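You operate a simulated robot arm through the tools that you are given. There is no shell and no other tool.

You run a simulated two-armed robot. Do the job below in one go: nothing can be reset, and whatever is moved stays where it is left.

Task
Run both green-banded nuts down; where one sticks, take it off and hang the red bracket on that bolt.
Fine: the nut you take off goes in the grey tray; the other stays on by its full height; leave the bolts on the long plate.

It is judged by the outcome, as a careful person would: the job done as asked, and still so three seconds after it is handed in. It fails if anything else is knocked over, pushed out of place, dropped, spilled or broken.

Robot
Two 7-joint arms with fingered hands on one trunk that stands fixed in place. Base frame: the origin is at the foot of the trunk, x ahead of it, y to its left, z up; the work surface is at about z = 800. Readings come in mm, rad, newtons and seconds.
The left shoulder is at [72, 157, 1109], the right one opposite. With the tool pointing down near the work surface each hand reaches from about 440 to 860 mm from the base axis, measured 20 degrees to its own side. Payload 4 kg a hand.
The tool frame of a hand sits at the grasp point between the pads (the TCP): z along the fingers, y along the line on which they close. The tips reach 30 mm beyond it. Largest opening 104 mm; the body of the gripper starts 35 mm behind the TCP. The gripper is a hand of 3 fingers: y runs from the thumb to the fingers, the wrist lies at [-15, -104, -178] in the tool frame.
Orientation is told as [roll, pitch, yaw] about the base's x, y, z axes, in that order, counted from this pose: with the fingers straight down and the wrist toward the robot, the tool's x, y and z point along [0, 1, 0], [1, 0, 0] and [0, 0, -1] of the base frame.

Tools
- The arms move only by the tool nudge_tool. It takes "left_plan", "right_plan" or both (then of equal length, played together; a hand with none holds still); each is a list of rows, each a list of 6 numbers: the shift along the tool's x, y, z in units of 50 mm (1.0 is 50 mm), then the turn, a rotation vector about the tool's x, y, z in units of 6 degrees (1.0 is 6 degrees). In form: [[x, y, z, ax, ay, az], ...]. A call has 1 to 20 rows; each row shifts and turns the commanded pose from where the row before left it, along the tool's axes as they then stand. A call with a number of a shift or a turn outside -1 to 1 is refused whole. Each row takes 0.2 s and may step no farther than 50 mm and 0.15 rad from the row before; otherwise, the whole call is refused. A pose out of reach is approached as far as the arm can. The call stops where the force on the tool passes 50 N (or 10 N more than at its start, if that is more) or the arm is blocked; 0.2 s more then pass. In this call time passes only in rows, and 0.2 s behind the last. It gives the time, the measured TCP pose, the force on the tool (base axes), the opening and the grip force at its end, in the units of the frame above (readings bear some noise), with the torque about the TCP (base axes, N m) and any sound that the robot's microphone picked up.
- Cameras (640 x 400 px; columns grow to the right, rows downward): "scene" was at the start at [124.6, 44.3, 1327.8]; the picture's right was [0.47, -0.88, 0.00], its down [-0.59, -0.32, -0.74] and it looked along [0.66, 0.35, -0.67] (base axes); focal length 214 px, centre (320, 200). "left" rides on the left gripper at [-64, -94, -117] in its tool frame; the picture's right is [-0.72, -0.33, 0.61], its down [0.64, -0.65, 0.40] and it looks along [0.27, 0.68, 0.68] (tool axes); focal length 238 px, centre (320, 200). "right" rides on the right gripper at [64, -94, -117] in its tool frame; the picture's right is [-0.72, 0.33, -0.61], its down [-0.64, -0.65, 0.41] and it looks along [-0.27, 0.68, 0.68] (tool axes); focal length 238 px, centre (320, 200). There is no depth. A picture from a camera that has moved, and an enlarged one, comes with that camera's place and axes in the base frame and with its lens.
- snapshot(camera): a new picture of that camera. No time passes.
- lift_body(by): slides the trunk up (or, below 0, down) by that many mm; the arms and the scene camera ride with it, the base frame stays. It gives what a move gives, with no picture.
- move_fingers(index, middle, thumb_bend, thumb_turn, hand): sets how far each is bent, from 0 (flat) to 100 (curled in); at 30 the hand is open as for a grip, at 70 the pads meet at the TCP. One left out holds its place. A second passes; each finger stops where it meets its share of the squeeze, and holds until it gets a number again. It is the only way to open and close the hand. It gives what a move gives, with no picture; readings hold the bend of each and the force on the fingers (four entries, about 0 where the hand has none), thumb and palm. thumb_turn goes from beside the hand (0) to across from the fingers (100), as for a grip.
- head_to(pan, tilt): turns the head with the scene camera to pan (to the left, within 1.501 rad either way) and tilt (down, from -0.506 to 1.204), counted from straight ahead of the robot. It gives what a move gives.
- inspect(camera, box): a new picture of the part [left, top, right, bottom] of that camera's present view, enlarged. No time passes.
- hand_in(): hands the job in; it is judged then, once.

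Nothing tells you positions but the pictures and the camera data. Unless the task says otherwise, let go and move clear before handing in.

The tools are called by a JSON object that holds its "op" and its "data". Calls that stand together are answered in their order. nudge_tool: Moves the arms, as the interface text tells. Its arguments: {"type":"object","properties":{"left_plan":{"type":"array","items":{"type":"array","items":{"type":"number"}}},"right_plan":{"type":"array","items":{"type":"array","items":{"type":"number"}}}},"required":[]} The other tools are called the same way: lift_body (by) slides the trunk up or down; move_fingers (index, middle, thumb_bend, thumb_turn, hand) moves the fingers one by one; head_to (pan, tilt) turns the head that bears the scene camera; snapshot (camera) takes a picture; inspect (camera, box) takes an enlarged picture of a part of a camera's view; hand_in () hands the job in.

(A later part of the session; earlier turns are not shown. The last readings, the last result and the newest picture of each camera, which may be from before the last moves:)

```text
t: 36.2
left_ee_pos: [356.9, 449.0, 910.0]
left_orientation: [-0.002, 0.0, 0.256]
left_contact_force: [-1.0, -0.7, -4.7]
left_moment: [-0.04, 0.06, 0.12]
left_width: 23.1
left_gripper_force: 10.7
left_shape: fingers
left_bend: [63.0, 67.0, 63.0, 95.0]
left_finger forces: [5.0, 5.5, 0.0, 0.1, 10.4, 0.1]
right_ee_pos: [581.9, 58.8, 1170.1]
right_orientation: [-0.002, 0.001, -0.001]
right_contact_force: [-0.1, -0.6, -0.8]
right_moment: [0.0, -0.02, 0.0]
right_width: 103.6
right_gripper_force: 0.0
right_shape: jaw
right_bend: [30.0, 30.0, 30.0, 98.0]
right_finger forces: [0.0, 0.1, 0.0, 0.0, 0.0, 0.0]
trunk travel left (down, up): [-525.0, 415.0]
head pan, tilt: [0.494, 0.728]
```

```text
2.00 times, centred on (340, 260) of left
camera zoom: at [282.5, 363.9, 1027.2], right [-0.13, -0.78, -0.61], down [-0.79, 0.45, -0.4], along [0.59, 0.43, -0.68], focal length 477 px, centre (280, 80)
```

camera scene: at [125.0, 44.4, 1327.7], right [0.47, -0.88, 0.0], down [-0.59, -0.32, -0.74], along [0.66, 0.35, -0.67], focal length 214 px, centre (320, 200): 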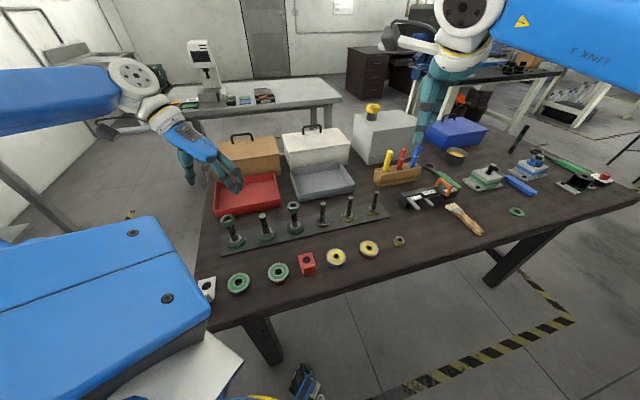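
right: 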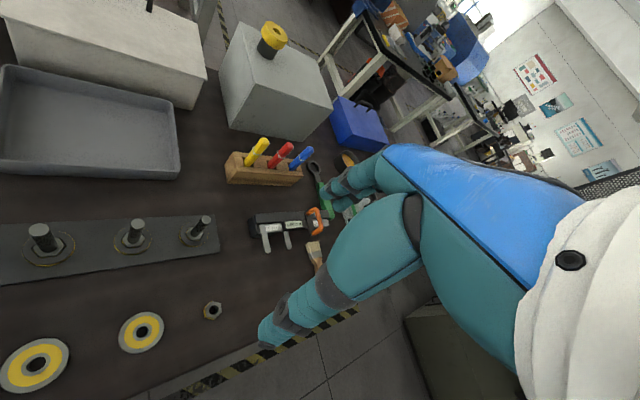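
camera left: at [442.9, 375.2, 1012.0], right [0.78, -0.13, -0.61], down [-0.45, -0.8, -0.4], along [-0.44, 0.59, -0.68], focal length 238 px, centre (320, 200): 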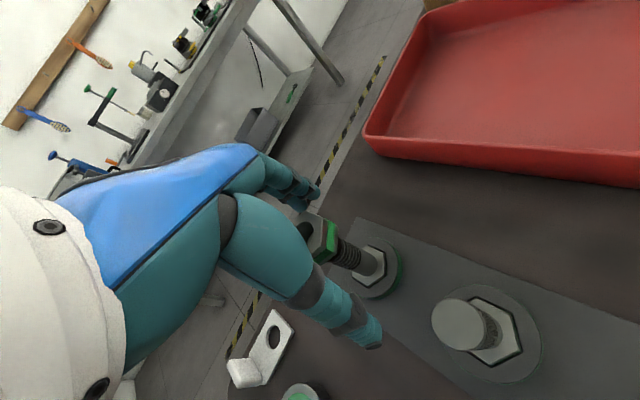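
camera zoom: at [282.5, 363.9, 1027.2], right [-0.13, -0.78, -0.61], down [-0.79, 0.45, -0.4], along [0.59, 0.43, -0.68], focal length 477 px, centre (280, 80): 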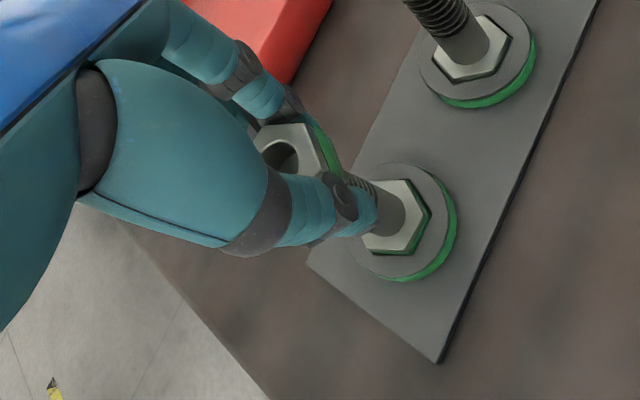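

The nut lagged behind near the end of that turn: the tips are hooking partly below it, so the grip is weak. I'll open, raise 10 mm and look at the nut's orientation.

{"op": "move_fingers", "data": {"hand": "left", "index": 45, "middle": 45, "thumb_bend": 45}}

{"op": "nudge_tool", "data": {"left_plan": [[0, 0, -0.2, 0, 0, 0]]}}

{"op": "inspect", "data": {"camera": "left", "box": [280, 180, 400, 280]}}

{"op": "inspect", "data": {"camera": "scene", "box": [190, 185, 270, 245]}}

```text
t: 37.2
left_ee_pos: [356.7, 449.3, 911.5]
left_orientation: [-0.001, -0.001, 0.26]
left_contact_force: [0.2, -0.7, -1.0]
left_moment: [-0.01, 0.04, 0.03]
left_width: 64.6
left_gripper_force: 0.1
left_shape: fingers
left_bend: [45.0, 45.0, 45.0, 97.0]
left_finger forces: [0.0, 0.0, 0.0, 0.0, 0.0, 0.0]
right_ee_pos: [581.6, 57.1, 1171.1]
right_orientation: [0.001, -0.001, 0.0]
right_contact_force: [0.6, 0.1, -0.5]
right_moment: [0.0, 0.0, 0.01]
right_width: 103.5
right_gripper_force: 0.1
right_shape: jaw
right_bend: [30.0, 30.0, 30.0, 98.0]
right_finger forces: [0.1, 0.1, 0.0, 0.0, 0.0, 0.0]
trunk travel left (down, up): [-525.0, 415.0]
head pan, tilt: [0.494, 0.728]
```

```text
t: 37.6
left_ee_pos: [357.3, 449.3, 920.1]
left_orientation: [-0.002, 0.001, 0.26]
left_contact_force: [-0.3, 0.1, -0.4]
left_moment: [0.01, -0.01, 0.0]
left_width: 64.4
left_gripper_force: 0.0
left_shape: fingers
left_bend: [45.0, 45.0, 45.0, 97.0]
left_finger forces: [0.0, 0.1, 0.0, 0.0, 0.1, 0.0]
right_ee_pos: [581.6, 56.9, 1171.5]
right_orientation: [0.001, -0.002, 0.0]
right_contact_force: [-0.4, 0.1, -0.4]
right_moment: [0.03, -0.03, 0.01]
right_width: 103.8
right_gripper_force: 0.0
right_shape: jaw
right_bend: [30.0, 30.0, 30.0, 98.0]
right_finger forces: [0.0, 0.0, 0.1, 0.1, 0.1, 0.1]
trunk travel left (down, up): [-525.0, 415.0]
head pan, tilt: [0.494, 0.728]
```

```text
4.00 times, centred on (340, 230) of left
camera zoom: at [282.7, 362.7, 1037.7], right [-0.13, -0.78, -0.61], down [-0.8, 0.45, -0.4], along [0.59, 0.44, -0.68], focal length 953 px, centre (240, 80)
```

zoom: 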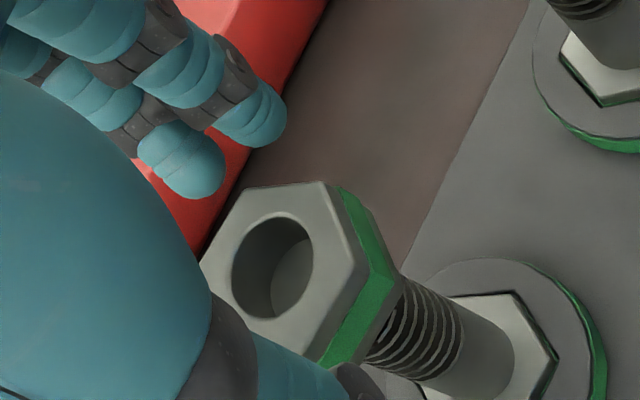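

```text
6.67 times, centred on (230, 215) of scene
camera zoom: at [124.1, 43.1, 1327.9], right [0.47, -0.88, 0.0], down [-0.59, -0.32, -0.75], along [0.66, 0.35, -0.67], focal length 1430 px, centre (920, 100)
```

zoom: 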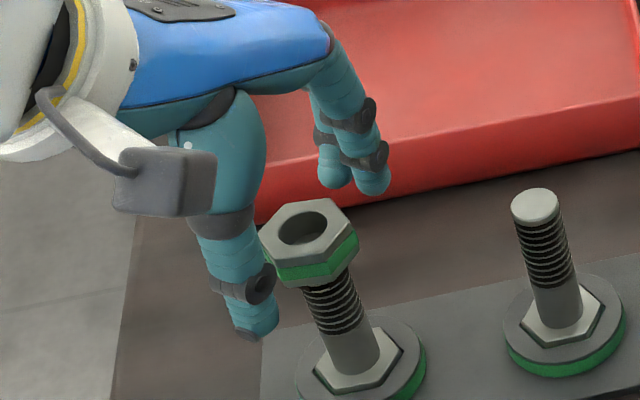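

The nut turned about 65° and its flats now face 40°/−20°/100°, with its top near z = 902. I'll line up at yaw 40° and re-grip at this higher position.

{"op": "nudge_tool", "data": {"left_plan": [[0, 0, 0, 0, 0, -0.85], [0, 0, 0, 0, 0, -0.85], [0, 0, 0, 0, 0, -0.85], [0, 0, 0, 0, 0, -0.85], [0, 0, 0, 0, 0, -0.85]]}}

{"op": "move_fingers", "data": {"hand": "left", "index": 70, "middle": 70, "thumb_bend": 70}}

{"op": "inspect", "data": {"camera": "left", "box": [280, 180, 400, 280]}}

{"op": "inspect", "data": {"camera": "scene", "box": [190, 185, 270, 245]}}

```text
t: 38.8
left_ee_pos: [357.2, 446.3, 920.6]
left_orientation: [0.002, 0.002, 0.707]
left_contact_force: [0.0, -0.2, -0.1]
left_moment: [-0.02, 0.04, -0.03]
left_width: 64.5
left_gripper_force: 0.0
left_shape: fingers
left_bend: [45.0, 45.0, 45.0, 97.0]
left_finger forces: [0.1, 0.1, 0.0, 0.1, 0.0, 0.0]
right_ee_pos: [582.7, 55.9, 1169.6]
right_orientation: [0.002, 0.002, 0.001]
right_contact_force: [-0.5, -0.7, -0.2]
right_moment: [0.0, 0.01, 0.0]
right_width: 103.6
right_gripper_force: 0.0
right_shape: jaw
right_bend: [30.0, 30.0, 30.0, 98.0]
right_finger forces: [0.0, 0.0, 0.0, 0.0, 0.0, 0.0]
trunk travel left (down, up): [-525.0, 415.0]
head pan, tilt: [0.494, 0.728]
```

```text
t: 39.8
left_ee_pos: [357.1, 449.8, 921.6]
left_orientation: [0.0, 0.002, 0.706]
left_contact_force: [0.8, 1.7, 3.4]
left_moment: [0.06, -0.03, -0.03]
left_width: 27.1
left_gripper_force: 11.6
left_shape: fingers
left_bend: [62.0, 64.0, 59.0, 97.0]
left_finger forces: [6.4, 6.3, 0.0, 0.1, 11.0, 0.0]
right_ee_pos: [582.2, 57.2, 1170.3]
right_orientation: [0.0, 0.002, 0.0]
right_contact_force: [-0.1, -0.1, -0.4]
right_moment: [-0.04, 0.04, -0.01]
right_width: 103.8
right_gripper_force: 0.1
right_shape: jaw
right_bend: [30.0, 30.0, 30.0, 98.0]
right_finger forces: [0.0, 0.0, 0.0, 0.0, 0.0, 0.1]
trunk travel left (down, up): [-525.0, 415.0]
head pan, tilt: [0.494, 0.728]
```

```text
4.00 times, centred on (340, 230) of left
camera zoom: at [326.9, 339.7, 1037.6], right [0.22, -0.76, -0.61], down [-0.91, 0.07, -0.4], along [0.35, 0.65, -0.68], focal length 953 px, centre (240, 80)
```

zoom: 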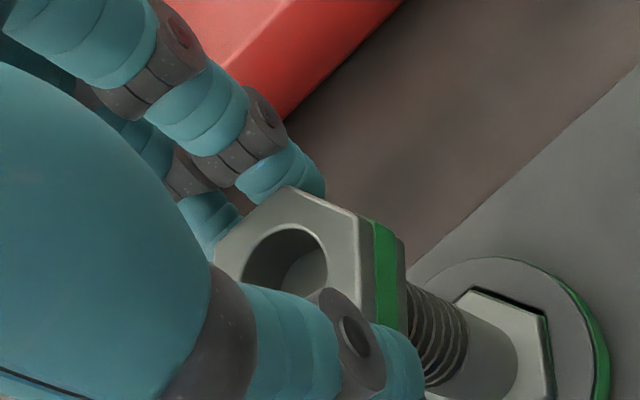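

```text
6.67 times, centred on (230, 215) of scene
camera zoom: at [124.2, 43.8, 1327.9], right [0.47, -0.88, 0.0], down [-0.59, -0.32, -0.75], along [0.66, 0.35, -0.67], focal length 1430 px, centre (920, 100)
```

zoom: 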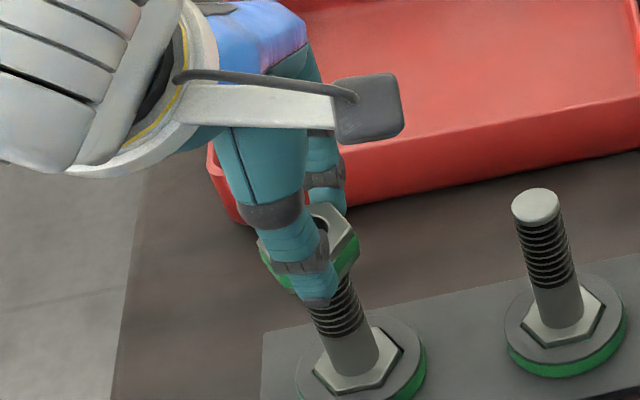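

The grip is now even on both fingers and thumb, squarely on the flats. I'll turn 60° clockwise with a small feed and check for slip.

{"op": "nudge_tool", "data": {"left_plan": [[0, 0, 0.001, 0, 0, 1], [0, 0, 0.001, 0, 0, 1], [0, 0, 0.001, 0, 0, 1], [0, 0, 0.001, 0, 0, 1], [0, 0, 0.001, 0, 0, 1], [0, 0, 0.001, 0, 0, 1], [0, 0, 0.001, 0, 0, 1], [0, 0, 0.001, 0, 0, 1], [0, 0, 0.001, 0, 0, 1], [0, 0, 0.001, 0, 0, 1]]}}

{"op": "inspect", "data": {"camera": "left", "box": [280, 180, 400, 280]}}

```text
t: 42.0
left_ee_pos: [358.2, 450.9, 919.9]
left_orientation: [0.003, 0.001, -0.344]
left_contact_force: [6.0, 3.3, 3.5]
left_moment: [0.25, -0.31, 0.49]
left_width: 21.5
left_gripper_force: 21.4
left_shape: fingers
left_bend: [62.0, 68.0, 66.0, 89.0]
left_finger forces: [8.2, 16.1, 0.0, 0.0, 18.6, 0.0]
right_ee_pos: [582.4, 58.7, 1170.8]
right_orientation: [-0.001, 0.0, 0.0]
right_contact_force: [0.0, -0.7, -0.1]
right_moment: [-0.03, -0.01, 0.01]
right_width: 103.6
right_gripper_force: 0.1
right_shape: jaw
right_bend: [30.0, 30.0, 30.0, 98.0]
right_finger forces: [0.0, 0.0, 0.0, 0.1, 0.0, 0.0]
trunk travel left (down, up): [-525.0, 415.0]
head pan, tilt: [0.494, 0.728]
```

```text
4.00 times, centred on (340, 230) of left
camera zoom: at [247.7, 422.2, 1035.8], right [-0.55, -0.57, -0.61], down [-0.4, 0.82, -0.4], along [0.73, 0.02, -0.68], focal length 953 px, centre (240, 80)
```

zoom: 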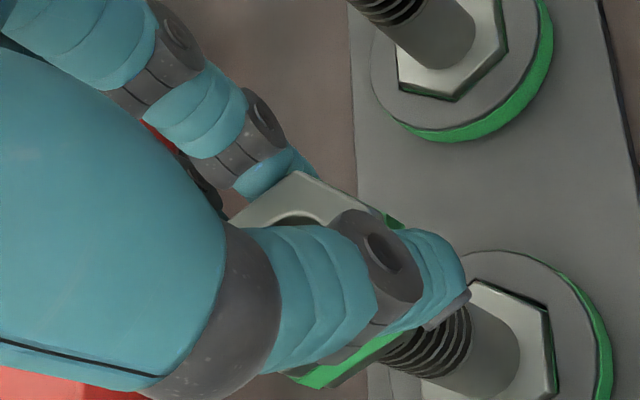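

The torque rose to about 0.5 N·m and the thumb was pushed sideways, so the nut is resisting. I'll release and look at how far it actually turned.

{"op": "move_fingers", "data": {"hand": "left", "index": 40, "middle": 40, "thumb_bend": 40, "thumb_turn": 98}}

{"op": "inspect", "data": {"camera": "left", "box": [280, 180, 400, 280]}}

{"op": "inspect", "data": {"camera": "scene", "box": [190, 185, 270, 245]}}

```text
t: 43.0
left_ee_pos: [356.7, 449.4, 918.5]
left_orientation: [0.001, 0.0, -0.343]
left_contact_force: [1.0, 0.5, 1.0]
left_moment: [-0.02, 0.01, -0.01]
left_width: 77.4
left_gripper_force: 0.1
left_shape: fingers
left_bend: [40.0, 40.0, 40.0, 97.0]
left_finger forces: [0.0, 0.0, 0.0, 0.0, 0.0, 0.1]
right_ee_pos: [580.5, 57.3, 1169.7]
right_orientation: [0.001, 0.0, 0.0]
right_contact_force: [-0.5, -0.1, 0.3]
right_moment: [-0.01, -0.01, 0.0]
right_width: 103.7
right_gripper_force: 0.0
right_shape: jaw
right_bend: [30.0, 30.0, 30.0, 98.0]
right_finger forces: [0.1, 0.0, 0.0, 0.1, 0.0, 0.1]
trunk travel left (down, up): [-525.0, 415.0]
head pan, tilt: [0.494, 0.728]
```

```text
4.00 times, centred on (340, 230) of left
camera zoom: at [246.5, 421.3, 1035.9], right [-0.55, -0.57, -0.61], down [-0.4, 0.82, -0.4], along [0.73, 0.02, -0.68], focal length 953 px, centre (240, 80)
```

zoom: 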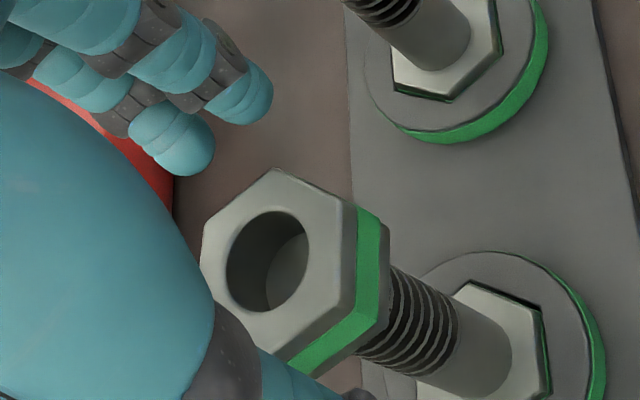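

```text
6.67 times, centred on (230, 215) of scene
camera zoom: at [124.3, 43.8, 1327.8], right [0.47, -0.88, 0.0], down [-0.59, -0.32, -0.74], along [0.66, 0.35, -0.67], focal length 1430 px, centre (920, 100)
```

zoom: 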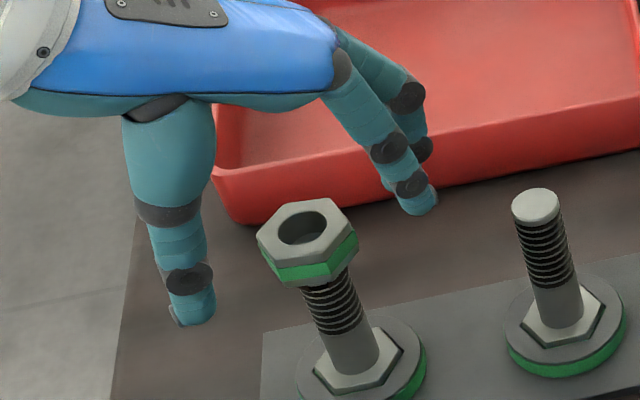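

From the scene the nut looks almost unchanged, so I need a sharper reference to tell real rotation from slip. I'll take high zooms of nut 1 and untouched nut 3.

{"op": "inspect", "data": {"camera": "scene", "box": [214, 205, 254, 230]}}

{"op": "inspect", "data": {"camera": "scene", "box": [214, 222, 254, 247]}}

{"op": "inspect", "data": {"camera": "scene", "box": [274, 195, 314, 220]}}

```text
16.00 times, centred on (234, 218) of scene
camera zoom: at [124.3, 43.8, 1327.8], right [0.47, -0.88, 0.0], down [-0.59, -0.32, -0.74], along [0.66, 0.35, -0.67], focal length 3432 px, centre (1696, -80)
```

zoom: 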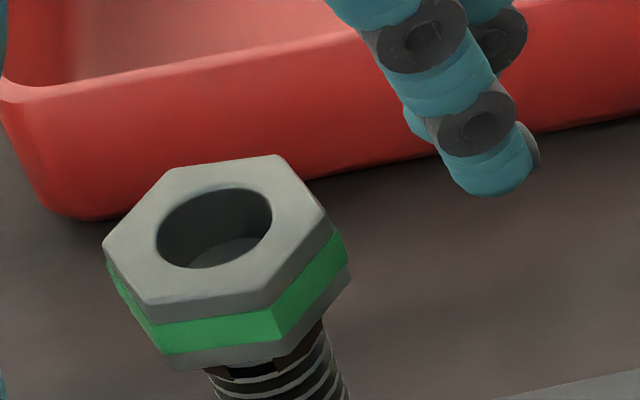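

```text
16.00 times, centred on (234, 234) of scene
camera zoom: at [124.3, 43.8, 1327.8], right [0.47, -0.88, 0.0], down [-0.59, -0.32, -0.74], along [0.66, 0.35, -0.67], focal length 3432 px, centre (1696, -352)
```

zoom: 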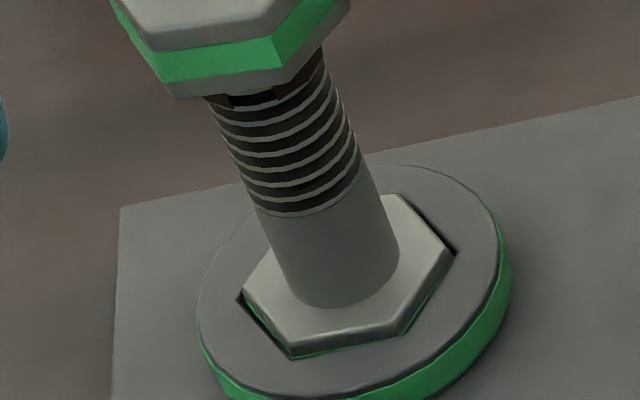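

```text
16.00 times, centred on (294, 208) of scene
camera zoom: at [124.3, 43.8, 1327.8], right [0.47, -0.88, 0.0], down [-0.59, -0.32, -0.74], along [0.66, 0.35, -0.67], focal length 3432 px, centre (736, 80)
```

zoom: 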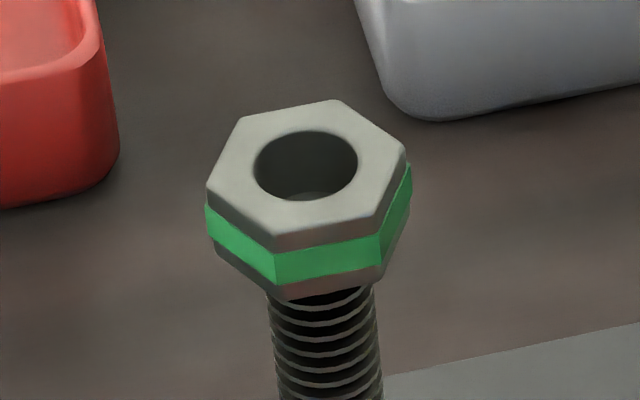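

The nut's corners are at about 11° (mod 60), so the last 60° hand turn left it either fully followed or not turned at all. I'll do an unambiguous test: grip aligned and turn only 24°, then compare.

{"op": "move_fingers", "data": {"hand": "left", "index": 70, "middle": 70, "thumb_bend": 70}}

{"op": "nudge_tool", "data": {"left_plan": [[0, 0, 0, 0, 0, 1], [0, 0, 0, 0, 0, 1]]}}

{"op": "nudge_tool", "data": {"left_plan": [[0, 0, 0, 0, 0, 1], [0, 0, 0, 0, 0, 1]]}}

{"op": "inspect", "data": {"camera": "scene", "box": [214, 205, 254, 230]}}

{"op": "inspect", "data": {"camera": "left", "box": [280, 180, 400, 280]}}

```text
t: 44.0
left_ee_pos: [355.5, 449.8, 917.8]
left_orientation: [0.0, 0.0, -0.342]
left_contact_force: [0.9, 0.1, 1.4]
left_moment: [0.01, -0.04, 0.03]
left_width: 27.1
left_gripper_force: 11.5
left_shape: fingers
left_bend: [62.0, 64.0, 59.0, 99.0]
left_finger forces: [6.4, 6.3, 0.0, 0.0, 11.3, 0.0]
right_ee_pos: [581.9, 58.3, 1169.6]
right_orientation: [0.001, 0.001, 0.0]
right_contact_force: [-0.2, 0.2, 0.3]
right_moment: [-0.01, -0.01, -0.03]
right_width: 103.8
right_gripper_force: 0.0
right_shape: jaw
right_bend: [30.0, 30.0, 30.0, 98.0]
right_finger forces: [0.1, 0.0, 0.0, 0.0, 0.0, 0.0]
trunk travel left (down, up): [-525.0, 415.0]
head pan, tilt: [0.494, 0.728]
```

```text
t: 44.6
left_ee_pos: [357.8, 449.5, 919.3]
left_orientation: [0.0, 0.001, -0.551]
left_contact_force: [4.3, 1.0, 3.1]
left_moment: [0.03, -0.15, 0.19]
left_width: 27.0
left_gripper_force: 13.9
left_shape: fingers
left_bend: [62.0, 65.0, 60.0, 97.0]
left_finger forces: [9.1, 6.3, 0.0, 0.0, 11.7, 0.0]
right_ee_pos: [581.5, 56.9, 1169.5]
right_orientation: [0.0, 0.001, 0.0]
right_contact_force: [-0.7, 0.6, 0.2]
right_moment: [-0.02, 0.01, -0.03]
right_width: 103.6
right_gripper_force: 0.0
right_shape: jaw
right_bend: [30.0, 30.0, 30.0, 98.0]
right_finger forces: [0.1, 0.0, 0.1, 0.1, 0.0, 0.0]
trunk travel left (down, up): [-525.0, 415.0]
head pan, tilt: [0.494, 0.728]
```

```text
t: 45.2
left_ee_pos: [357.4, 448.9, 919.4]
left_orientation: [0.0, 0.0, -0.763]
left_contact_force: [5.5, 0.7, 0.7]
left_moment: [0.02, -0.25, 0.37]
left_width: 28.0
left_gripper_force: 15.6
left_shape: fingers
left_bend: [61.0, 67.0, 61.0, 95.0]
left_finger forces: [12.1, 5.0, 0.1, 0.0, 12.9, 0.0]
right_ee_pos: [582.4, 57.8, 1169.6]
right_orientation: [0.0, 0.0, 0.0]
right_contact_force: [-0.4, -0.6, 0.4]
right_moment: [-0.03, 0.01, -0.03]
right_width: 103.7
right_gripper_force: 0.1
right_shape: jaw
right_bend: [30.0, 30.0, 30.0, 98.0]
right_finger forces: [0.1, 0.0, 0.0, 0.0, 0.0, 0.0]
trunk travel left (down, up): [-525.0, 415.0]
head pan, tilt: [0.494, 0.728]
```

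```text
16.00 times, centred on (234, 218) of scene
camera zoom: at [125.8, 44.4, 1327.7], right [0.47, -0.88, 0.0], down [-0.59, -0.32, -0.74], along [0.66, 0.35, -0.67], focal length 3432 px, centre (1696, -80)
```

zoom: 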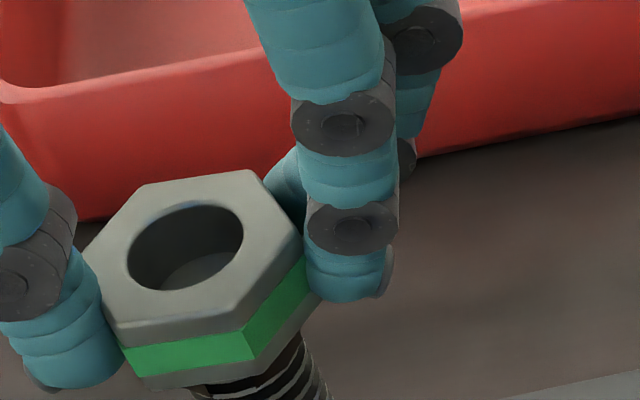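

```text
4.00 times, centred on (340, 230) of left
camera zoom: at [245.9, 469.0, 1036.1], right [-0.73, -0.29, -0.61], down [-0.03, 0.91, -0.4], along [0.68, -0.28, -0.68], focal length 953 px, centre (240, 80)
```

zoom: 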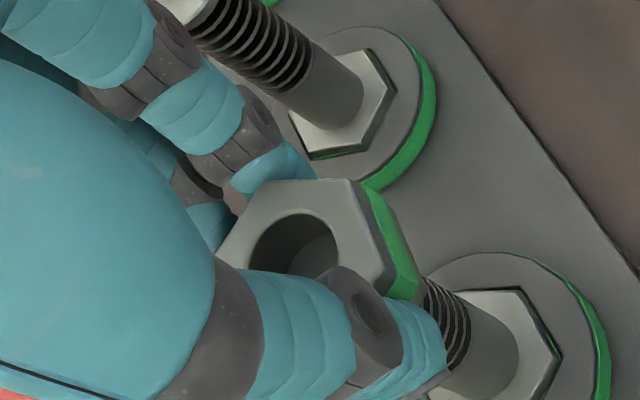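

With 24° of hand turn and 0.37 N·m, nut 1 did not turn, so it appears to stick. Before removing it I'll release it and check that nut 3 behaves differently: up, across to bolt 3, and re-orient.

{"op": "move_fingers", "data": {"hand": "left", "index": 40, "middle": 40, "thumb_bend": 40, "thumb_turn": 98}}

{"op": "inspect", "data": {"camera": "scene", "box": [214, 205, 254, 230]}}

{"op": "nudge_tool", "data": {"left_plan": [[0, 0, -0.6, 0, 0, 0], [0, 0, -0.6, 0, 0, 0], [-0.025, 0.905, 0, 0, 0, 0], [-0.025, 0.905, 0, 0, 0, 0], [-0.025, 0.905, 0, 0, 0, 0], [-0.025, 0.905, 0, 0, 0, 0], [0, 0, 0, 0, 0, -1], [0, 0, 0, 0, 0, -1], [0, 0, 0, 0, 0, -1], [0, 0, 0, 0, 0, -1], [0, 0, 0, 0, 0, -1], [0, 0, 0, 0, 0, -1], [0, 0, 0, 0, 0, -1], [0, 0, 0, 0, 0, -1], [0, 0, 0, 0, 0, -1], [0, 0, 0, 0, 0, -1], [0, 0, 0, 0, 0, -1], [0, 0, 0, 0, 0, -1], [0, 0, 0, 0, 0, -1], [0, 0, 0, 0, 0, -1]]}}

{"op": "inspect", "data": {"camera": "left", "box": [320, 200, 480, 300]}}

{"op": "snapshot", "data": {"camera": "scene"}}

```text
t: 46.2
left_ee_pos: [356.3, 449.7, 920.0]
left_orientation: [-0.001, 0.0, -0.76]
left_contact_force: [0.1, -1.4, -0.2]
left_moment: [0.0, 0.01, -0.05]
left_width: 77.5
left_gripper_force: 0.1
left_shape: fingers
left_bend: [40.0, 40.0, 40.0, 97.0]
left_finger forces: [0.0, 0.1, 0.0, 0.0, 0.1, 0.0]
right_ee_pos: [581.5, 56.9, 1170.9]
right_orientation: [0.001, 0.0, 0.0]
right_contact_force: [-0.3, -0.4, 0.5]
right_moment: [0.0, 0.0, -0.01]
right_width: 103.8
right_gripper_force: 0.0
right_shape: jaw
right_bend: [30.0, 30.0, 30.0, 98.0]
right_finger forces: [0.0, 0.1, 0.1, 0.0, 0.0, 0.0]
trunk travel left (down, up): [-525.0, 415.0]
head pan, tilt: [0.494, 0.728]
```

```text
16.00 times, centred on (234, 218) of scene
camera zoom: at [124.3, 43.9, 1327.8], right [0.47, -0.88, 0.0], down [-0.59, -0.32, -0.74], along [0.66, 0.35, -0.67], focal length 3432 px, centre (1696, -80)
```

zoom: 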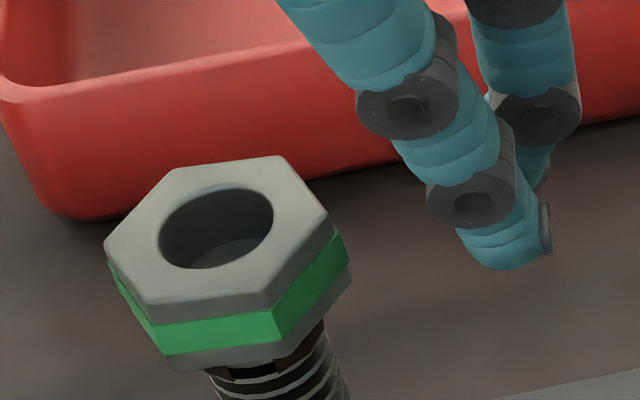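

```text
t: 50.4
left_ee_pos: [448.6, 620.8, 903.5]
left_orientation: [-0.014, -0.002, 0.699]
left_contact_force: [0.6, 1.0, -0.7]
left_moment: [0.03, 0.0, -0.02]
left_width: 77.9
left_gripper_force: 0.0
left_shape: fingers
left_bend: [40.0, 40.0, 40.0, 97.0]
left_finger forces: [0.0, 0.0, 0.0, 0.0, 0.0, 0.0]
left hand out of reach, approached as far as the arm can: row 11, 12, 13, 14, 15, 16, 17, 18, 19, 20
right_ee_pos: [582.1, 57.4, 1170.9]
right_orientation: [0.001, 0.001, 0.0]
right_contact_force: [-0.5, -0.5, 0.0]
right_moment: [-0.02, -0.02, 0.04]
right_width: 103.6
right_gripper_force: 0.0
right_shape: jaw
right_bend: [30.0, 30.0, 30.0, 98.0]
right_finger forces: [0.0, 0.0, 0.0, 0.1, 0.0, 0.0]
trunk travel left (down, up): [-525.0, 415.0]
head pan, tilt: [0.494, 0.728]
```

```text
4.00 times, centred on (400, 250) of left
camera zoom: at [416.1, 512.0, 1021.3], right [0.22, -0.77, -0.6], down [-0.91, 0.07, -0.41], along [0.36, 0.64, -0.68], focal length 953 px, centre (0, 0)
```

zoom: 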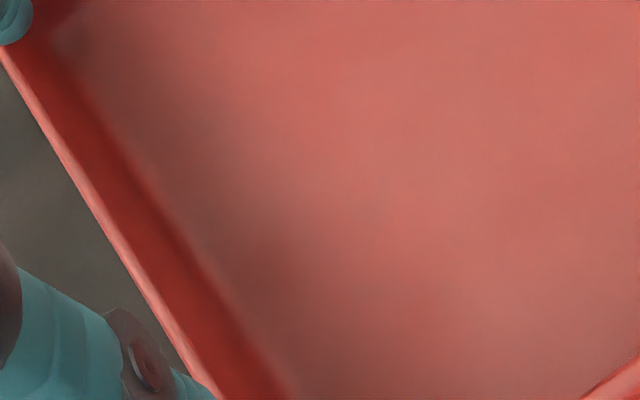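

```text
taken
camera scene: at [125.2, 45.0, 1327.7], right [0.47, -0.88, 0.0], down [-0.59, -0.32, -0.74], along [0.66, 0.35, -0.67], focal length 214 px, centre (320, 200)
```

scene: 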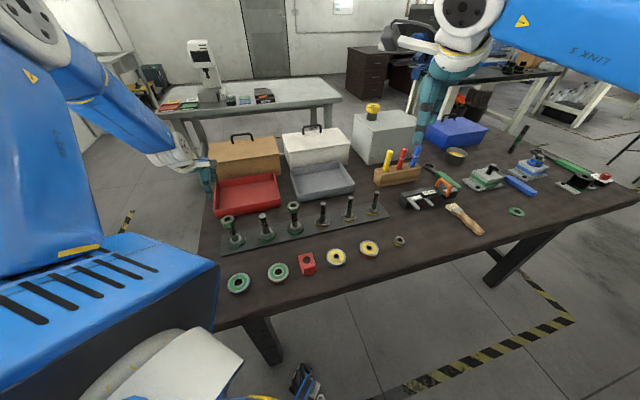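

The arm hit a reach limit while rotating and wandered to (449, 621, 904), beside the red tray. I'll check whether anything was disturbed before moving again.

{"op": "inspect", "data": {"camera": "scene", "box": [190, 130, 310, 230]}}

{"op": "snapshot", "data": {"camera": "left"}}

```text
4.00 times, centred on (250, 180) of scene
camera zoom: at [125.2, 45.0, 1327.7], right [0.47, -0.88, 0.0], down [-0.59, -0.32, -0.74], along [0.66, 0.35, -0.67], focal length 858 px, centre (600, 280)
```

zoom: 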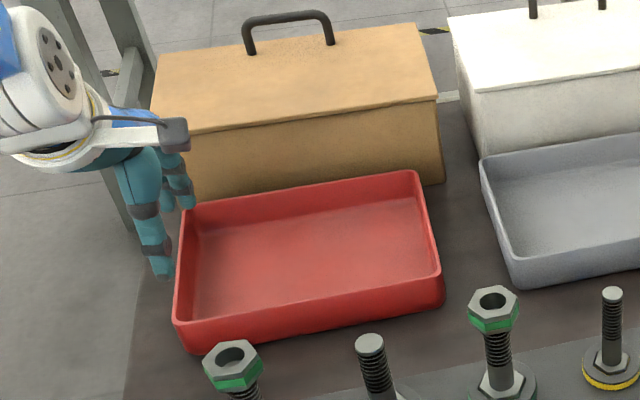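

```text
taken
camera left: at [416.1, 512.0, 1021.3], right [0.22, -0.77, -0.6], down [-0.91, 0.07, -0.41], along [0.36, 0.64, -0.68], focal length 238 px, centre (320, 200)
```

left: 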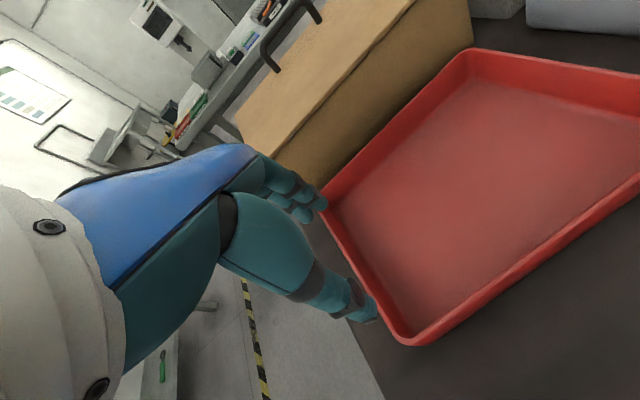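

Nothing was moved: the tray outline matches the earlier pictures exactly. I'll lift straight up, then return toward the known-good starting pose.

{"op": "nudge_tool", "data": {"left_plan": [[0, 0, -0.8, 0, 0, 0], [0, 0, -0.8, 0, 0, 0], [0, 0, -0.8, 0, 0, 0]]}}

```text
t: 51.2
left_ee_pos: [434.2, 669.2, 1001.8]
left_orientation: [-0.005, -0.001, 0.702]
left_contact_force: [0.1, 0.3, -0.4]
left_moment: [0.05, -0.02, 0.01]
left_width: 77.7
left_gripper_force: 0.0
left_shape: fingers
left_bend: [40.0, 40.0, 40.0, 97.0]
left_finger forces: [0.0, 0.0, 0.1, 0.0, 0.0, 0.0]
left hand out of reach, approached as far as the arm can: row 1, 2, 3
right_ee_pos: [581.1, 57.0, 1171.3]
right_orientation: [0.001, 0.001, -0.001]
right_contact_force: [0.2, -0.1, 0.0]
right_moment: [0.01, -0.02, 0.0]
right_width: 103.8
right_gripper_force: 0.0
right_shape: jaw
right_bend: [30.0, 30.0, 30.0, 98.0]
right_finger forces: [0.1, 0.1, 0.0, 0.0, 0.1, 0.0]
trunk travel left (down, up): [-525.0, 415.0]
head pan, tilt: [0.494, 0.728]
```

The arm is up against a joint limit in this configuration. I'll unwind clockwise, the direction it came from, and see whether reach returns.

{"op": "nudge_tool", "data": {"left_plan": [[0, 0, 0, 0, 0, 1], [0, 0, 0, 0, 0, 1], [0, 0, 0, 0, 0, 1], [0, 0, 0, 0, 0, 1], [0, 0, 0, 0, 0, 1], [0, 0, 0, 0, 0, 1], [0, 0, 0, 0, 0, 1], [0, 0, 0, 0, 0, 1]]}}

{"op": "snapshot", "data": {"camera": "scene"}}

```text
t: 53.0
left_ee_pos: [435.2, 670.1, 999.7]
left_orientation: [-0.002, -0.001, -0.136]
left_contact_force: [-0.2, -1.1, 0.1]
left_moment: [-0.05, 0.01, 0.0]
left_width: 77.7
left_gripper_force: 0.0
left_shape: fingers
left_bend: [40.0, 40.0, 40.0, 97.0]
left_finger forces: [0.1, 0.0, 0.0, 0.0, 0.0, 0.0]
right_ee_pos: [581.7, 58.0, 1170.3]
right_orientation: [0.0, -0.001, 0.001]
right_contact_force: [-0.5, 0.1, 0.6]
right_moment: [0.01, 0.0, 0.01]
right_width: 103.7
right_gripper_force: 0.1
right_shape: jaw
right_bend: [30.0, 30.0, 30.0, 98.0]
right_finger forces: [0.0, 0.0, 0.0, 0.0, 0.0, 0.1]
trunk travel left (down, up): [-525.0, 415.0]
head pan, tilt: [0.494, 0.728]
```

```text
taken
camera scene: at [124.7, 45.4, 1327.7], right [0.47, -0.88, 0.0], down [-0.59, -0.32, -0.74], along [0.66, 0.35, -0.67], focal length 214 px, centre (320, 200)
```

scene: 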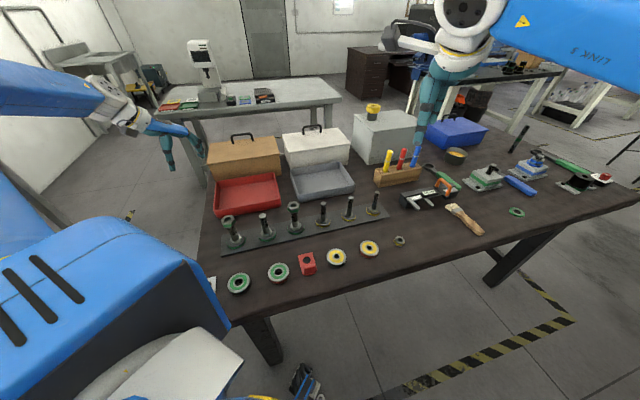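

Reach is back. I'll return to the starting pose at about (401, 462, 1155), yaw 0.

{"op": "nudge_tool", "data": {"left_plan": [[0, 0, -0.8, 0, 0, 0], [0, 0, -0.8, 0, 0, 0], [0, 0, -0.8, 0, 0, 0], [0, 0, -0.7, 0, 0, 0], [-0.84, -0.022, 0, 0, 0, 0], [-0.84, -0.022, 0, 0, 0, 0], [-0.84, -0.022, 0, 0, 0, 0], [-0.84, -0.022, 0, 0, 0, 0], [-0.84, -0.022, 0, 0, 0, 0]]}}

{"op": "snapshot", "data": {"camera": "scene"}}

```text
t: 55.0
left_ee_pos: [401.8, 459.9, 1157.5]
left_orientation: [0.002, 0.0, -0.132]
left_contact_force: [-0.1, -0.1, 0.3]
left_moment: [0.02, -0.02, -0.01]
left_width: 77.7
left_gripper_force: 0.1
left_shape: fingers
left_bend: [40.0, 40.0, 40.0, 97.0]
left_finger forces: [0.0, 0.0, 0.0, 0.0, 0.1, 0.0]
right_ee_pos: [582.0, 56.2, 1171.1]
right_orientation: [0.001, 0.002, -0.001]
right_contact_force: [0.7, 0.6, 0.9]
right_moment: [0.02, 0.0, -0.01]
right_width: 103.5
right_gripper_force: 0.1
right_shape: jaw
right_bend: [30.0, 30.0, 30.0, 98.0]
right_finger forces: [0.0, 0.1, 0.1, 0.0, 0.1, 0.0]
trunk travel left (down, up): [-525.0, 415.0]
head pan, tilt: [0.494, 0.728]
```

```text
taken
camera scene: at [123.5, 43.3, 1327.9], right [0.47, -0.88, 0.0], down [-0.59, -0.32, -0.75], along [0.66, 0.35, -0.67], focal length 214 px, centre (320, 200)
```

scene: 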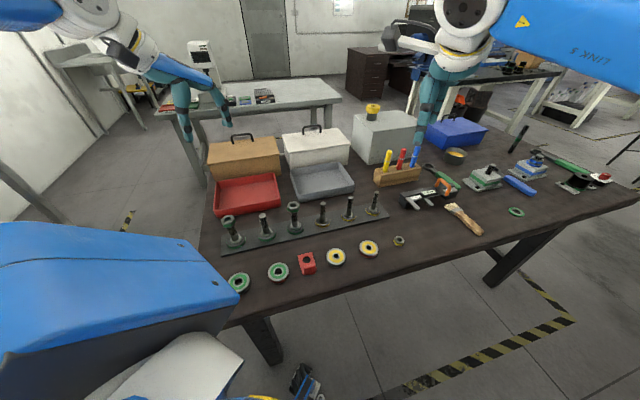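

Back in the open. I'll go above bolt 3 at z ≈ 1040 and check the view there.

{"op": "nudge_tool", "data": {"left_plan": [[-0.508, 0.402, 0.47, 0, 0, 0], [-0.508, 0.402, 0.47, 0, 0, 0], [-0.508, 0.402, 0.47, 0, 0, 0], [-0.508, 0.402, 0.47, 0, 0, 0], [-0.508, 0.402, 0.47, 0, 0, 0]]}}

{"op": "inspect", "data": {"camera": "left", "box": [320, 200, 480, 300]}}

```text
t: 56.2
left_ee_pos: [491.1, 367.9, 1035.2]
left_orientation: [-0.012, -0.001, -0.144]
left_contact_force: [0.3, 0.3, -0.3]
left_moment: [-0.01, -0.02, 0.03]
left_width: 78.0
left_gripper_force: 0.1
left_shape: fingers
left_bend: [40.0, 40.0, 40.0, 97.0]
left_finger forces: [0.1, 0.0, 0.0, 0.0, 0.1, 0.0]
left hand out of reach, approached as far as the arm can: row 3, 4, 5
right_ee_pos: [582.5, 58.9, 1170.4]
right_orientation: [-0.001, 0.002, 0.002]
right_contact_force: [0.7, -0.2, -0.7]
right_moment: [0.02, 0.01, -0.01]
right_width: 103.7
right_gripper_force: 0.0
right_shape: jaw
right_bend: [30.0, 30.0, 30.0, 98.0]
right_finger forces: [0.0, 0.0, 0.0, 0.0, 0.1, 0.1]
trunk travel left (down, up): [-525.0, 415.0]
head pan, tilt: [0.494, 0.728]
```

```text
4.00 times, centred on (400, 250) of left
camera zoom: at [389.0, 320.9, 1152.4], right [-0.43, -0.67, -0.61], down [-0.55, 0.72, -0.41], along [0.71, 0.16, -0.68], focal length 953 px, centre (0, 0)
```

zoom: 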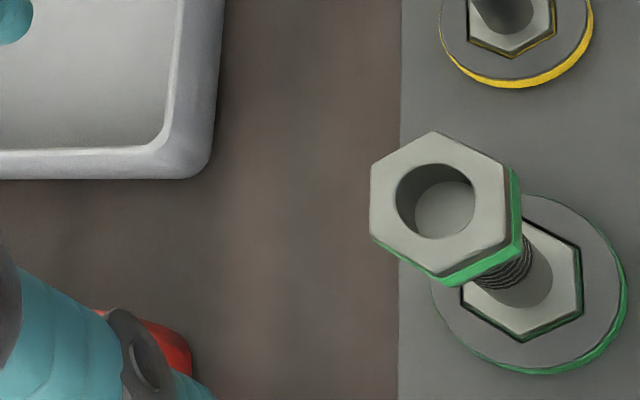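

The left arm's elbow has drifted into a poor configuration, so it can't reach bolt 3 here. I'll look at the arm with the head camera to understand its posture.

{"op": "head_to", "data": {"pan": 1.2, "tilt": 0.5}}

{"op": "snapshot", "data": {"camera": "scene"}}

```text
t: 57.3
left_ee_pos: [489.3, 367.5, 1036.8]
left_orientation: [-0.01, -0.003, -0.145]
left_contact_force: [0.0, -0.6, 0.6]
left_moment: [0.01, 0.0, -0.02]
left_width: 77.5
left_gripper_force: 0.0
left_shape: fingers
left_bend: [40.0, 40.0, 40.0, 97.0]
left_finger forces: [0.1, 0.0, 0.0, 0.0, 0.1, 0.0]
right_ee_pos: [582.7, 58.1, 1169.9]
right_orientation: [0.0, 0.0, 0.001]
right_contact_force: [-0.8, 0.1, 0.5]
right_moment: [-0.02, 0.01, 0.0]
right_width: 103.7
right_gripper_force: 0.2
right_shape: jaw
right_bend: [30.0, 30.0, 30.0, 98.0]
right_finger forces: [0.0, 0.0, 0.0, 0.0, 0.1, 0.0]
trunk travel left (down, up): [-525.0, 415.0]
head pan, tilt: [1.201, 0.499]
```

```text
taken
camera scene: at [84.0, 88.5, 1347.9], right [0.93, -0.36, 0.0], down [-0.18, -0.45, -0.88], along [0.32, 0.82, -0.48], focal length 214 px, centre (320, 200)
```

scene: 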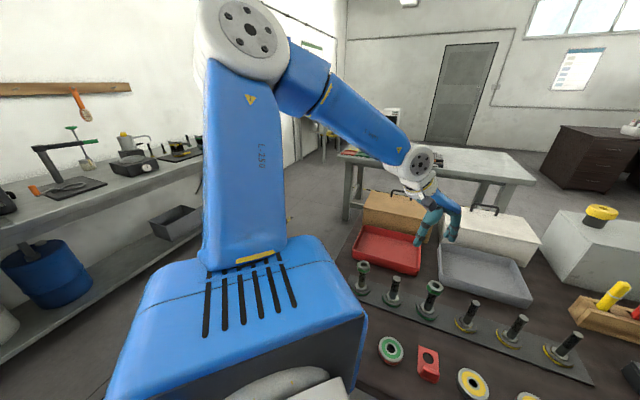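

The elbow is sitting very high. I'll go back up to the open starting pose and turn the hand counter-clockwise there, to bring the elbow back down.

{"op": "nudge_tool", "data": {"left_plan": [[0.405, -0.51, -0.61, 0, 0, 0], [0.405, -0.51, -0.61, 0, 0, 0], [0.405, -0.51, -0.61, 0, 0, 0], [0.405, -0.51, -0.61, 0, 0, 0], [0, 0, 0, 0, 0, -1], [0, 0, 0, 0, 0, -1], [0, 0, 0, 0, 0, -1], [0, 0, 0, 0, 0, -1], [0, 0, 0, 0, 0, -1]]}}

{"op": "snapshot", "data": {"camera": "scene"}}

```text
t: 59.3
left_ee_pos: [439.0, 600.0, 1143.5]
left_orientation: [-0.006, 0.004, 0.38]
left_contact_force: [0.1, 0.7, -0.6]
left_moment: [0.01, 0.02, 0.02]
left_width: 77.7
left_gripper_force: 0.0
left_shape: fingers
left_bend: [40.0, 40.0, 40.0, 97.0]
left_finger forces: [0.0, 0.0, 0.1, 0.0, 0.0, 0.1]
left hand out of reach, approached as far as the arm can: row 6, 7, 8, 9
right_ee_pos: [582.0, 58.4, 1169.6]
right_orientation: [0.0, 0.002, -0.001]
right_contact_force: [0.7, 0.1, -0.1]
right_moment: [0.02, -0.01, 0.04]
right_width: 103.8
right_gripper_force: 0.1
right_shape: jaw
right_bend: [30.0, 30.0, 30.0, 98.0]
right_finger forces: [0.1, 0.1, 0.1, 0.1, 0.0, 0.0]
trunk travel left (down, up): [-525.0, 415.0]
head pan, tilt: [1.201, 0.499]
```

```text
taken
camera scene: at [85.0, 90.1, 1347.7], right [0.93, -0.36, 0.0], down [-0.18, -0.45, -0.88], along [0.32, 0.82, -0.48], focal length 214 px, centre (320, 200)
```

scene: 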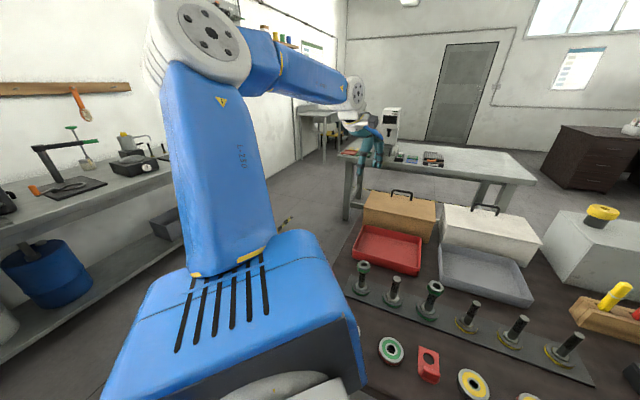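

In this configuration counter-clockwise yaw is limited near 0°, so clockwise yaw should have room. I'll turn clockwise to about −45° and then move above bolt 3.

{"op": "nudge_tool", "data": {"left_plan": [[0, 0, 0, 0, 0, 1], [0, 0, 0, 0, 0, 1], [0, 0, 0, 0, 0, 1], [0, 0, 0, 0, 0, 1], [0, 0, 0, 0, 0, 1], [0, 0, 0, 0, 0, 1], [0, 0, 0, 0, 0, 1], [0, 0, 0, 0, 0, 1], [0, 0, 0, 0, 0, 1], [0, 0, 0, 0, 0, 1], [0, 0, 0, 0, 0, 1]]}}

{"op": "snapshot", "data": {"camera": "scene"}}

```text
t: 61.7
left_ee_pos: [439.4, 600.8, 1145.7]
left_orientation: [0.0, -0.001, -0.764]
left_contact_force: [0.1, 0.4, -0.5]
left_moment: [0.02, 0.01, 0.01]
left_width: 78.0
left_gripper_force: 0.1
left_shape: fingers
left_bend: [40.0, 40.0, 40.0, 97.0]
left_finger forces: [0.0, 0.1, 0.1, 0.1, 0.0, 0.1]
right_ee_pos: [582.2, 57.8, 1170.4]
right_orientation: [0.0, 0.001, 0.001]
right_contact_force: [-0.8, 0.4, 0.7]
right_moment: [0.0, 0.04, 0.02]
right_width: 103.4
right_gripper_force: 0.0
right_shape: jaw
right_bend: [30.0, 30.0, 30.0, 98.0]
right_finger forces: [0.0, 0.0, 0.0, 0.0, 0.0, 0.0]
trunk travel left (down, up): [-525.0, 415.0]
head pan, tilt: [1.201, 0.499]
```

```text
taken
camera scene: at [84.4, 90.3, 1347.7], right [0.93, -0.36, 0.0], down [-0.18, -0.45, -0.88], along [0.32, 0.82, -0.48], focal length 214 px, centre (320, 200)
```

scene: 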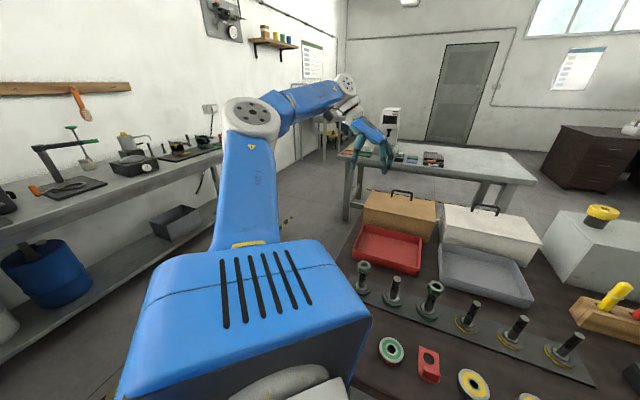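

I'd rather use the fresh right arm for nut 3 and leave the left parked clear at (439, 600). I'll bring the right hand across at height to above bolt 3.

{"op": "head_to", "data": {"pan": 0.494, "tilt": 0.728}}

{"op": "nudge_tool", "data": {"right_plan": [[0.751, -0.277, 0.2, 0, 0, 0], [0.751, -0.277, 0.2, 0, 0, 0], [0.751, -0.277, 0.2, 0, 0, 0]]}}

{"op": "snapshot", "data": {"camera": "scene"}}

```text
t: 62.7
left_ee_pos: [439.4, 600.0, 1145.5]
left_orientation: [0.0, 0.0, -0.759]
left_contact_force: [0.1, 0.7, 0.6]
left_moment: [-0.01, 0.01, 0.0]
left_width: 77.7
left_gripper_force: 0.1
left_shape: fingers
left_bend: [40.0, 40.0, 40.0, 97.0]
left_finger forces: [0.0, 0.0, 0.0, 0.1, 0.1, 0.0]
right_ee_pos: [581.2, 57.6, 1170.5]
right_orientation: [0.0, 0.0, 0.0]
right_contact_force: [0.2, 0.2, 0.3]
right_moment: [0.05, 0.0, 0.01]
right_width: 103.9
right_gripper_force: 0.2
right_shape: jaw
right_bend: [30.0, 30.0, 30.0, 98.0]
right_finger forces: [0.1, 0.1, 0.0, 0.1, 0.0, 0.0]
trunk travel left (down, up): [-525.0, 415.0]
head pan, tilt: [0.494, 0.728]
```

```text
t: 63.5
left_ee_pos: [439.7, 601.7, 1144.2]
left_orientation: [-0.002, -0.002, -0.761]
left_contact_force: [-0.1, 0.2, -0.7]
left_moment: [-0.01, 0.01, 0.02]
left_width: 77.5
left_gripper_force: 0.0
left_shape: fingers
left_bend: [40.0, 40.0, 40.0, 97.0]
left_finger forces: [0.0, 0.0, 0.1, 0.0, 0.0, 0.1]
right_ee_pos: [541.1, 172.4, 1139.7]
right_orientation: [-0.001, -0.002, 0.002]
right_contact_force: [-0.5, 0.2, -0.8]
right_moment: [0.0, -0.01, 0.02]
right_width: 103.7
right_gripper_force: 0.1
right_shape: jaw
right_bend: [30.0, 30.0, 30.0, 98.0]
right_finger forces: [0.1, 0.0, 0.0, 0.0, 0.0, 0.0]
trunk travel left (down, up): [-525.0, 415.0]
head pan, tilt: [0.494, 0.728]
```

```text
taken
camera scene: at [124.0, 48.5, 1327.7], right [0.47, -0.88, 0.0], down [-0.59, -0.32, -0.74], along [0.66, 0.35, -0.67], focal length 214 px, centre (320, 200)
```

scene: 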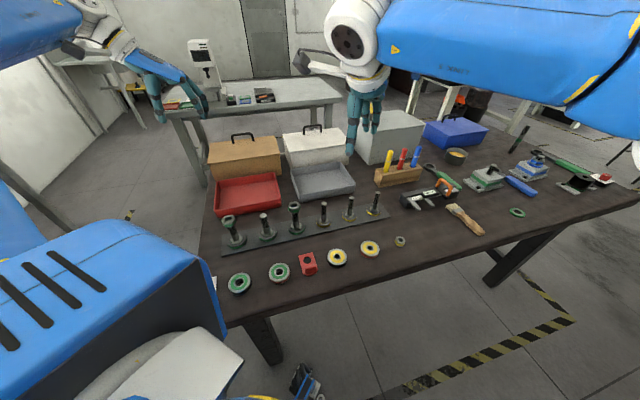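

The right arm moves freely. I'll continue to above bolt 3.

{"op": "nudge_tool", "data": {"right_plan": [[0.745, -0.28, 0.4, 0, 0, 0], [0.745, -0.28, 0.4, 0, 0, 0], [0.745, -0.28, 0.4, 0, 0, 0], [0.745, -0.28, 0.4, 0, 0, 0]]}}

{"op": "inspect", "data": {"camera": "right", "box": [200, 180, 360, 280]}}

{"op": "snapshot", "data": {"camera": "scene"}}

```text
t: 64.7
left_ee_pos: [442.4, 593.1, 1150.0]
left_orientation: [0.007, 0.004, -0.761]
left_contact_force: [0.1, -0.1, -0.2]
left_moment: [-0.05, 0.01, 0.0]
left_width: 77.6
left_gripper_force: 0.1
left_shape: fingers
left_bend: [40.0, 40.0, 40.0, 97.0]
left_finger forces: [0.1, 0.0, 0.0, 0.1, 0.0, 0.1]
right_ee_pos: [523.4, 281.0, 1089.8]
right_orientation: [0.062, -0.003, -0.081]
right_contact_force: [-0.2, 0.4, -0.3]
right_moment: [-0.02, 0.02, 0.0]
right_width: 103.5
right_gripper_force: 0.0
right_shape: jaw
right_bend: [30.0, 30.0, 30.0, 98.0]
right_finger forces: [0.0, 0.1, 0.0, 0.0, 0.0, 0.1]
trunk travel left (down, up): [-525.0, 415.0]
head pan, tilt: [0.494, 0.728]
stopped in row 4 (right hand): the arm was blocked; the commanded pose is now the measured one
```

```text
4.00 times, centred on (280, 230) of right
camera zoom: at [435.0, 344.6, 1209.9], right [0.26, -0.78, 0.57], down [-0.7, -0.56, -0.44], along [0.66, -0.28, -0.69], focal length 953 px, centre (480, 80)
```

zoom: 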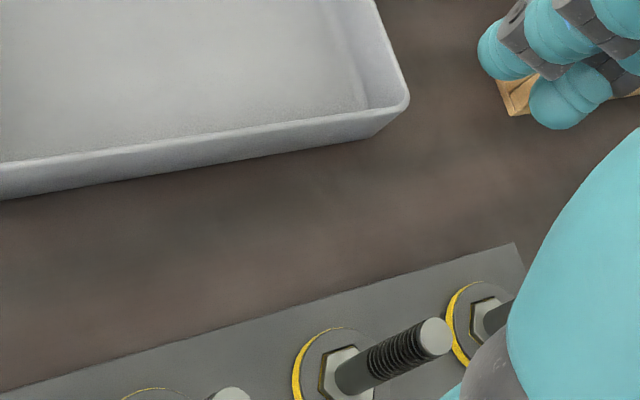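

```text
taken
camera scene: at [125.1, 42.3, 1327.8], right [0.47, -0.88, 0.0], down [-0.59, -0.32, -0.74], along [0.66, 0.35, -0.67], focal length 214 px, centre (320, 200)
```

scene: 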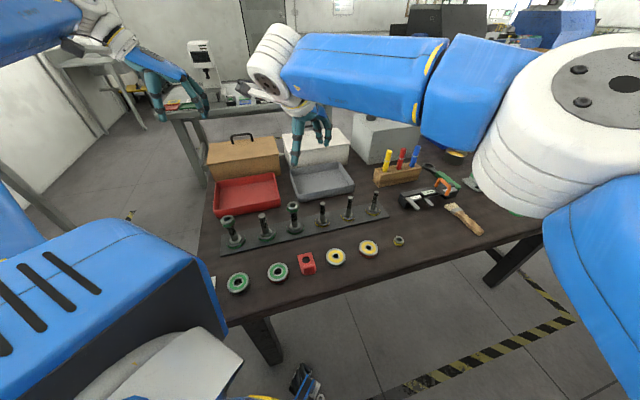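

The right arm was blocked crossing the body, so bolt 3 isn't practical for it. I'll back it out the way it came.

{"op": "nudge_tool", "data": {"right_plan": [[-0.6, 0.2, -0.4, 0, 0, 0], [-0.7, 0.3, -0.3, 0, 0, 0], [-0.75, 0.28, -0.2, 0, 0, 0], [-0.75, 0.28, -0.2, 0, 0, 0]]}}

{"op": "snapshot", "data": {"camera": "scene"}}

```text
t: 65.7
left_ee_pos: [439.7, 594.2, 1148.2]
left_orientation: [0.003, 0.003, -0.762]
left_contact_force: [-0.2, 0.0, 0.2]
left_moment: [0.0, 0.02, 0.01]
left_width: 77.5
left_gripper_force: 0.0
left_shape: fingers
left_bend: [40.0, 40.0, 40.0, 97.0]
left_finger forces: [0.1, 0.1, 0.0, 0.0, 0.0, 0.0]
right_ee_pos: [565.9, 134.8, 1134.6]
right_orientation: [0.058, -0.002, -0.078]
right_contact_force: [0.2, -0.2, 0.4]
right_moment: [0.03, 0.0, -0.04]
right_width: 103.8
right_gripper_force: 0.1
right_shape: jaw
right_bend: [30.0, 30.0, 30.0, 98.0]
right_finger forces: [0.0, 0.0, 0.0, 0.0, 0.0, 0.0]
trunk travel left (down, up): [-525.0, 415.0]
head pan, tilt: [0.494, 0.728]
```

```text
taken
camera scene: at [124.9, 42.7, 1327.8], right [0.47, -0.88, 0.0], down [-0.59, -0.32, -0.74], along [0.66, 0.35, -0.67], focal length 214 px, centre (320, 200)
```

scene: 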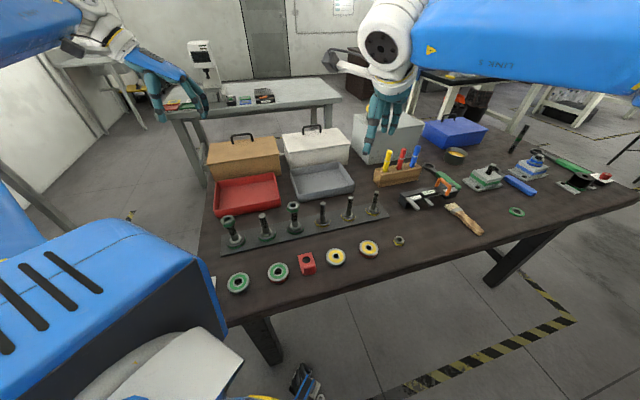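

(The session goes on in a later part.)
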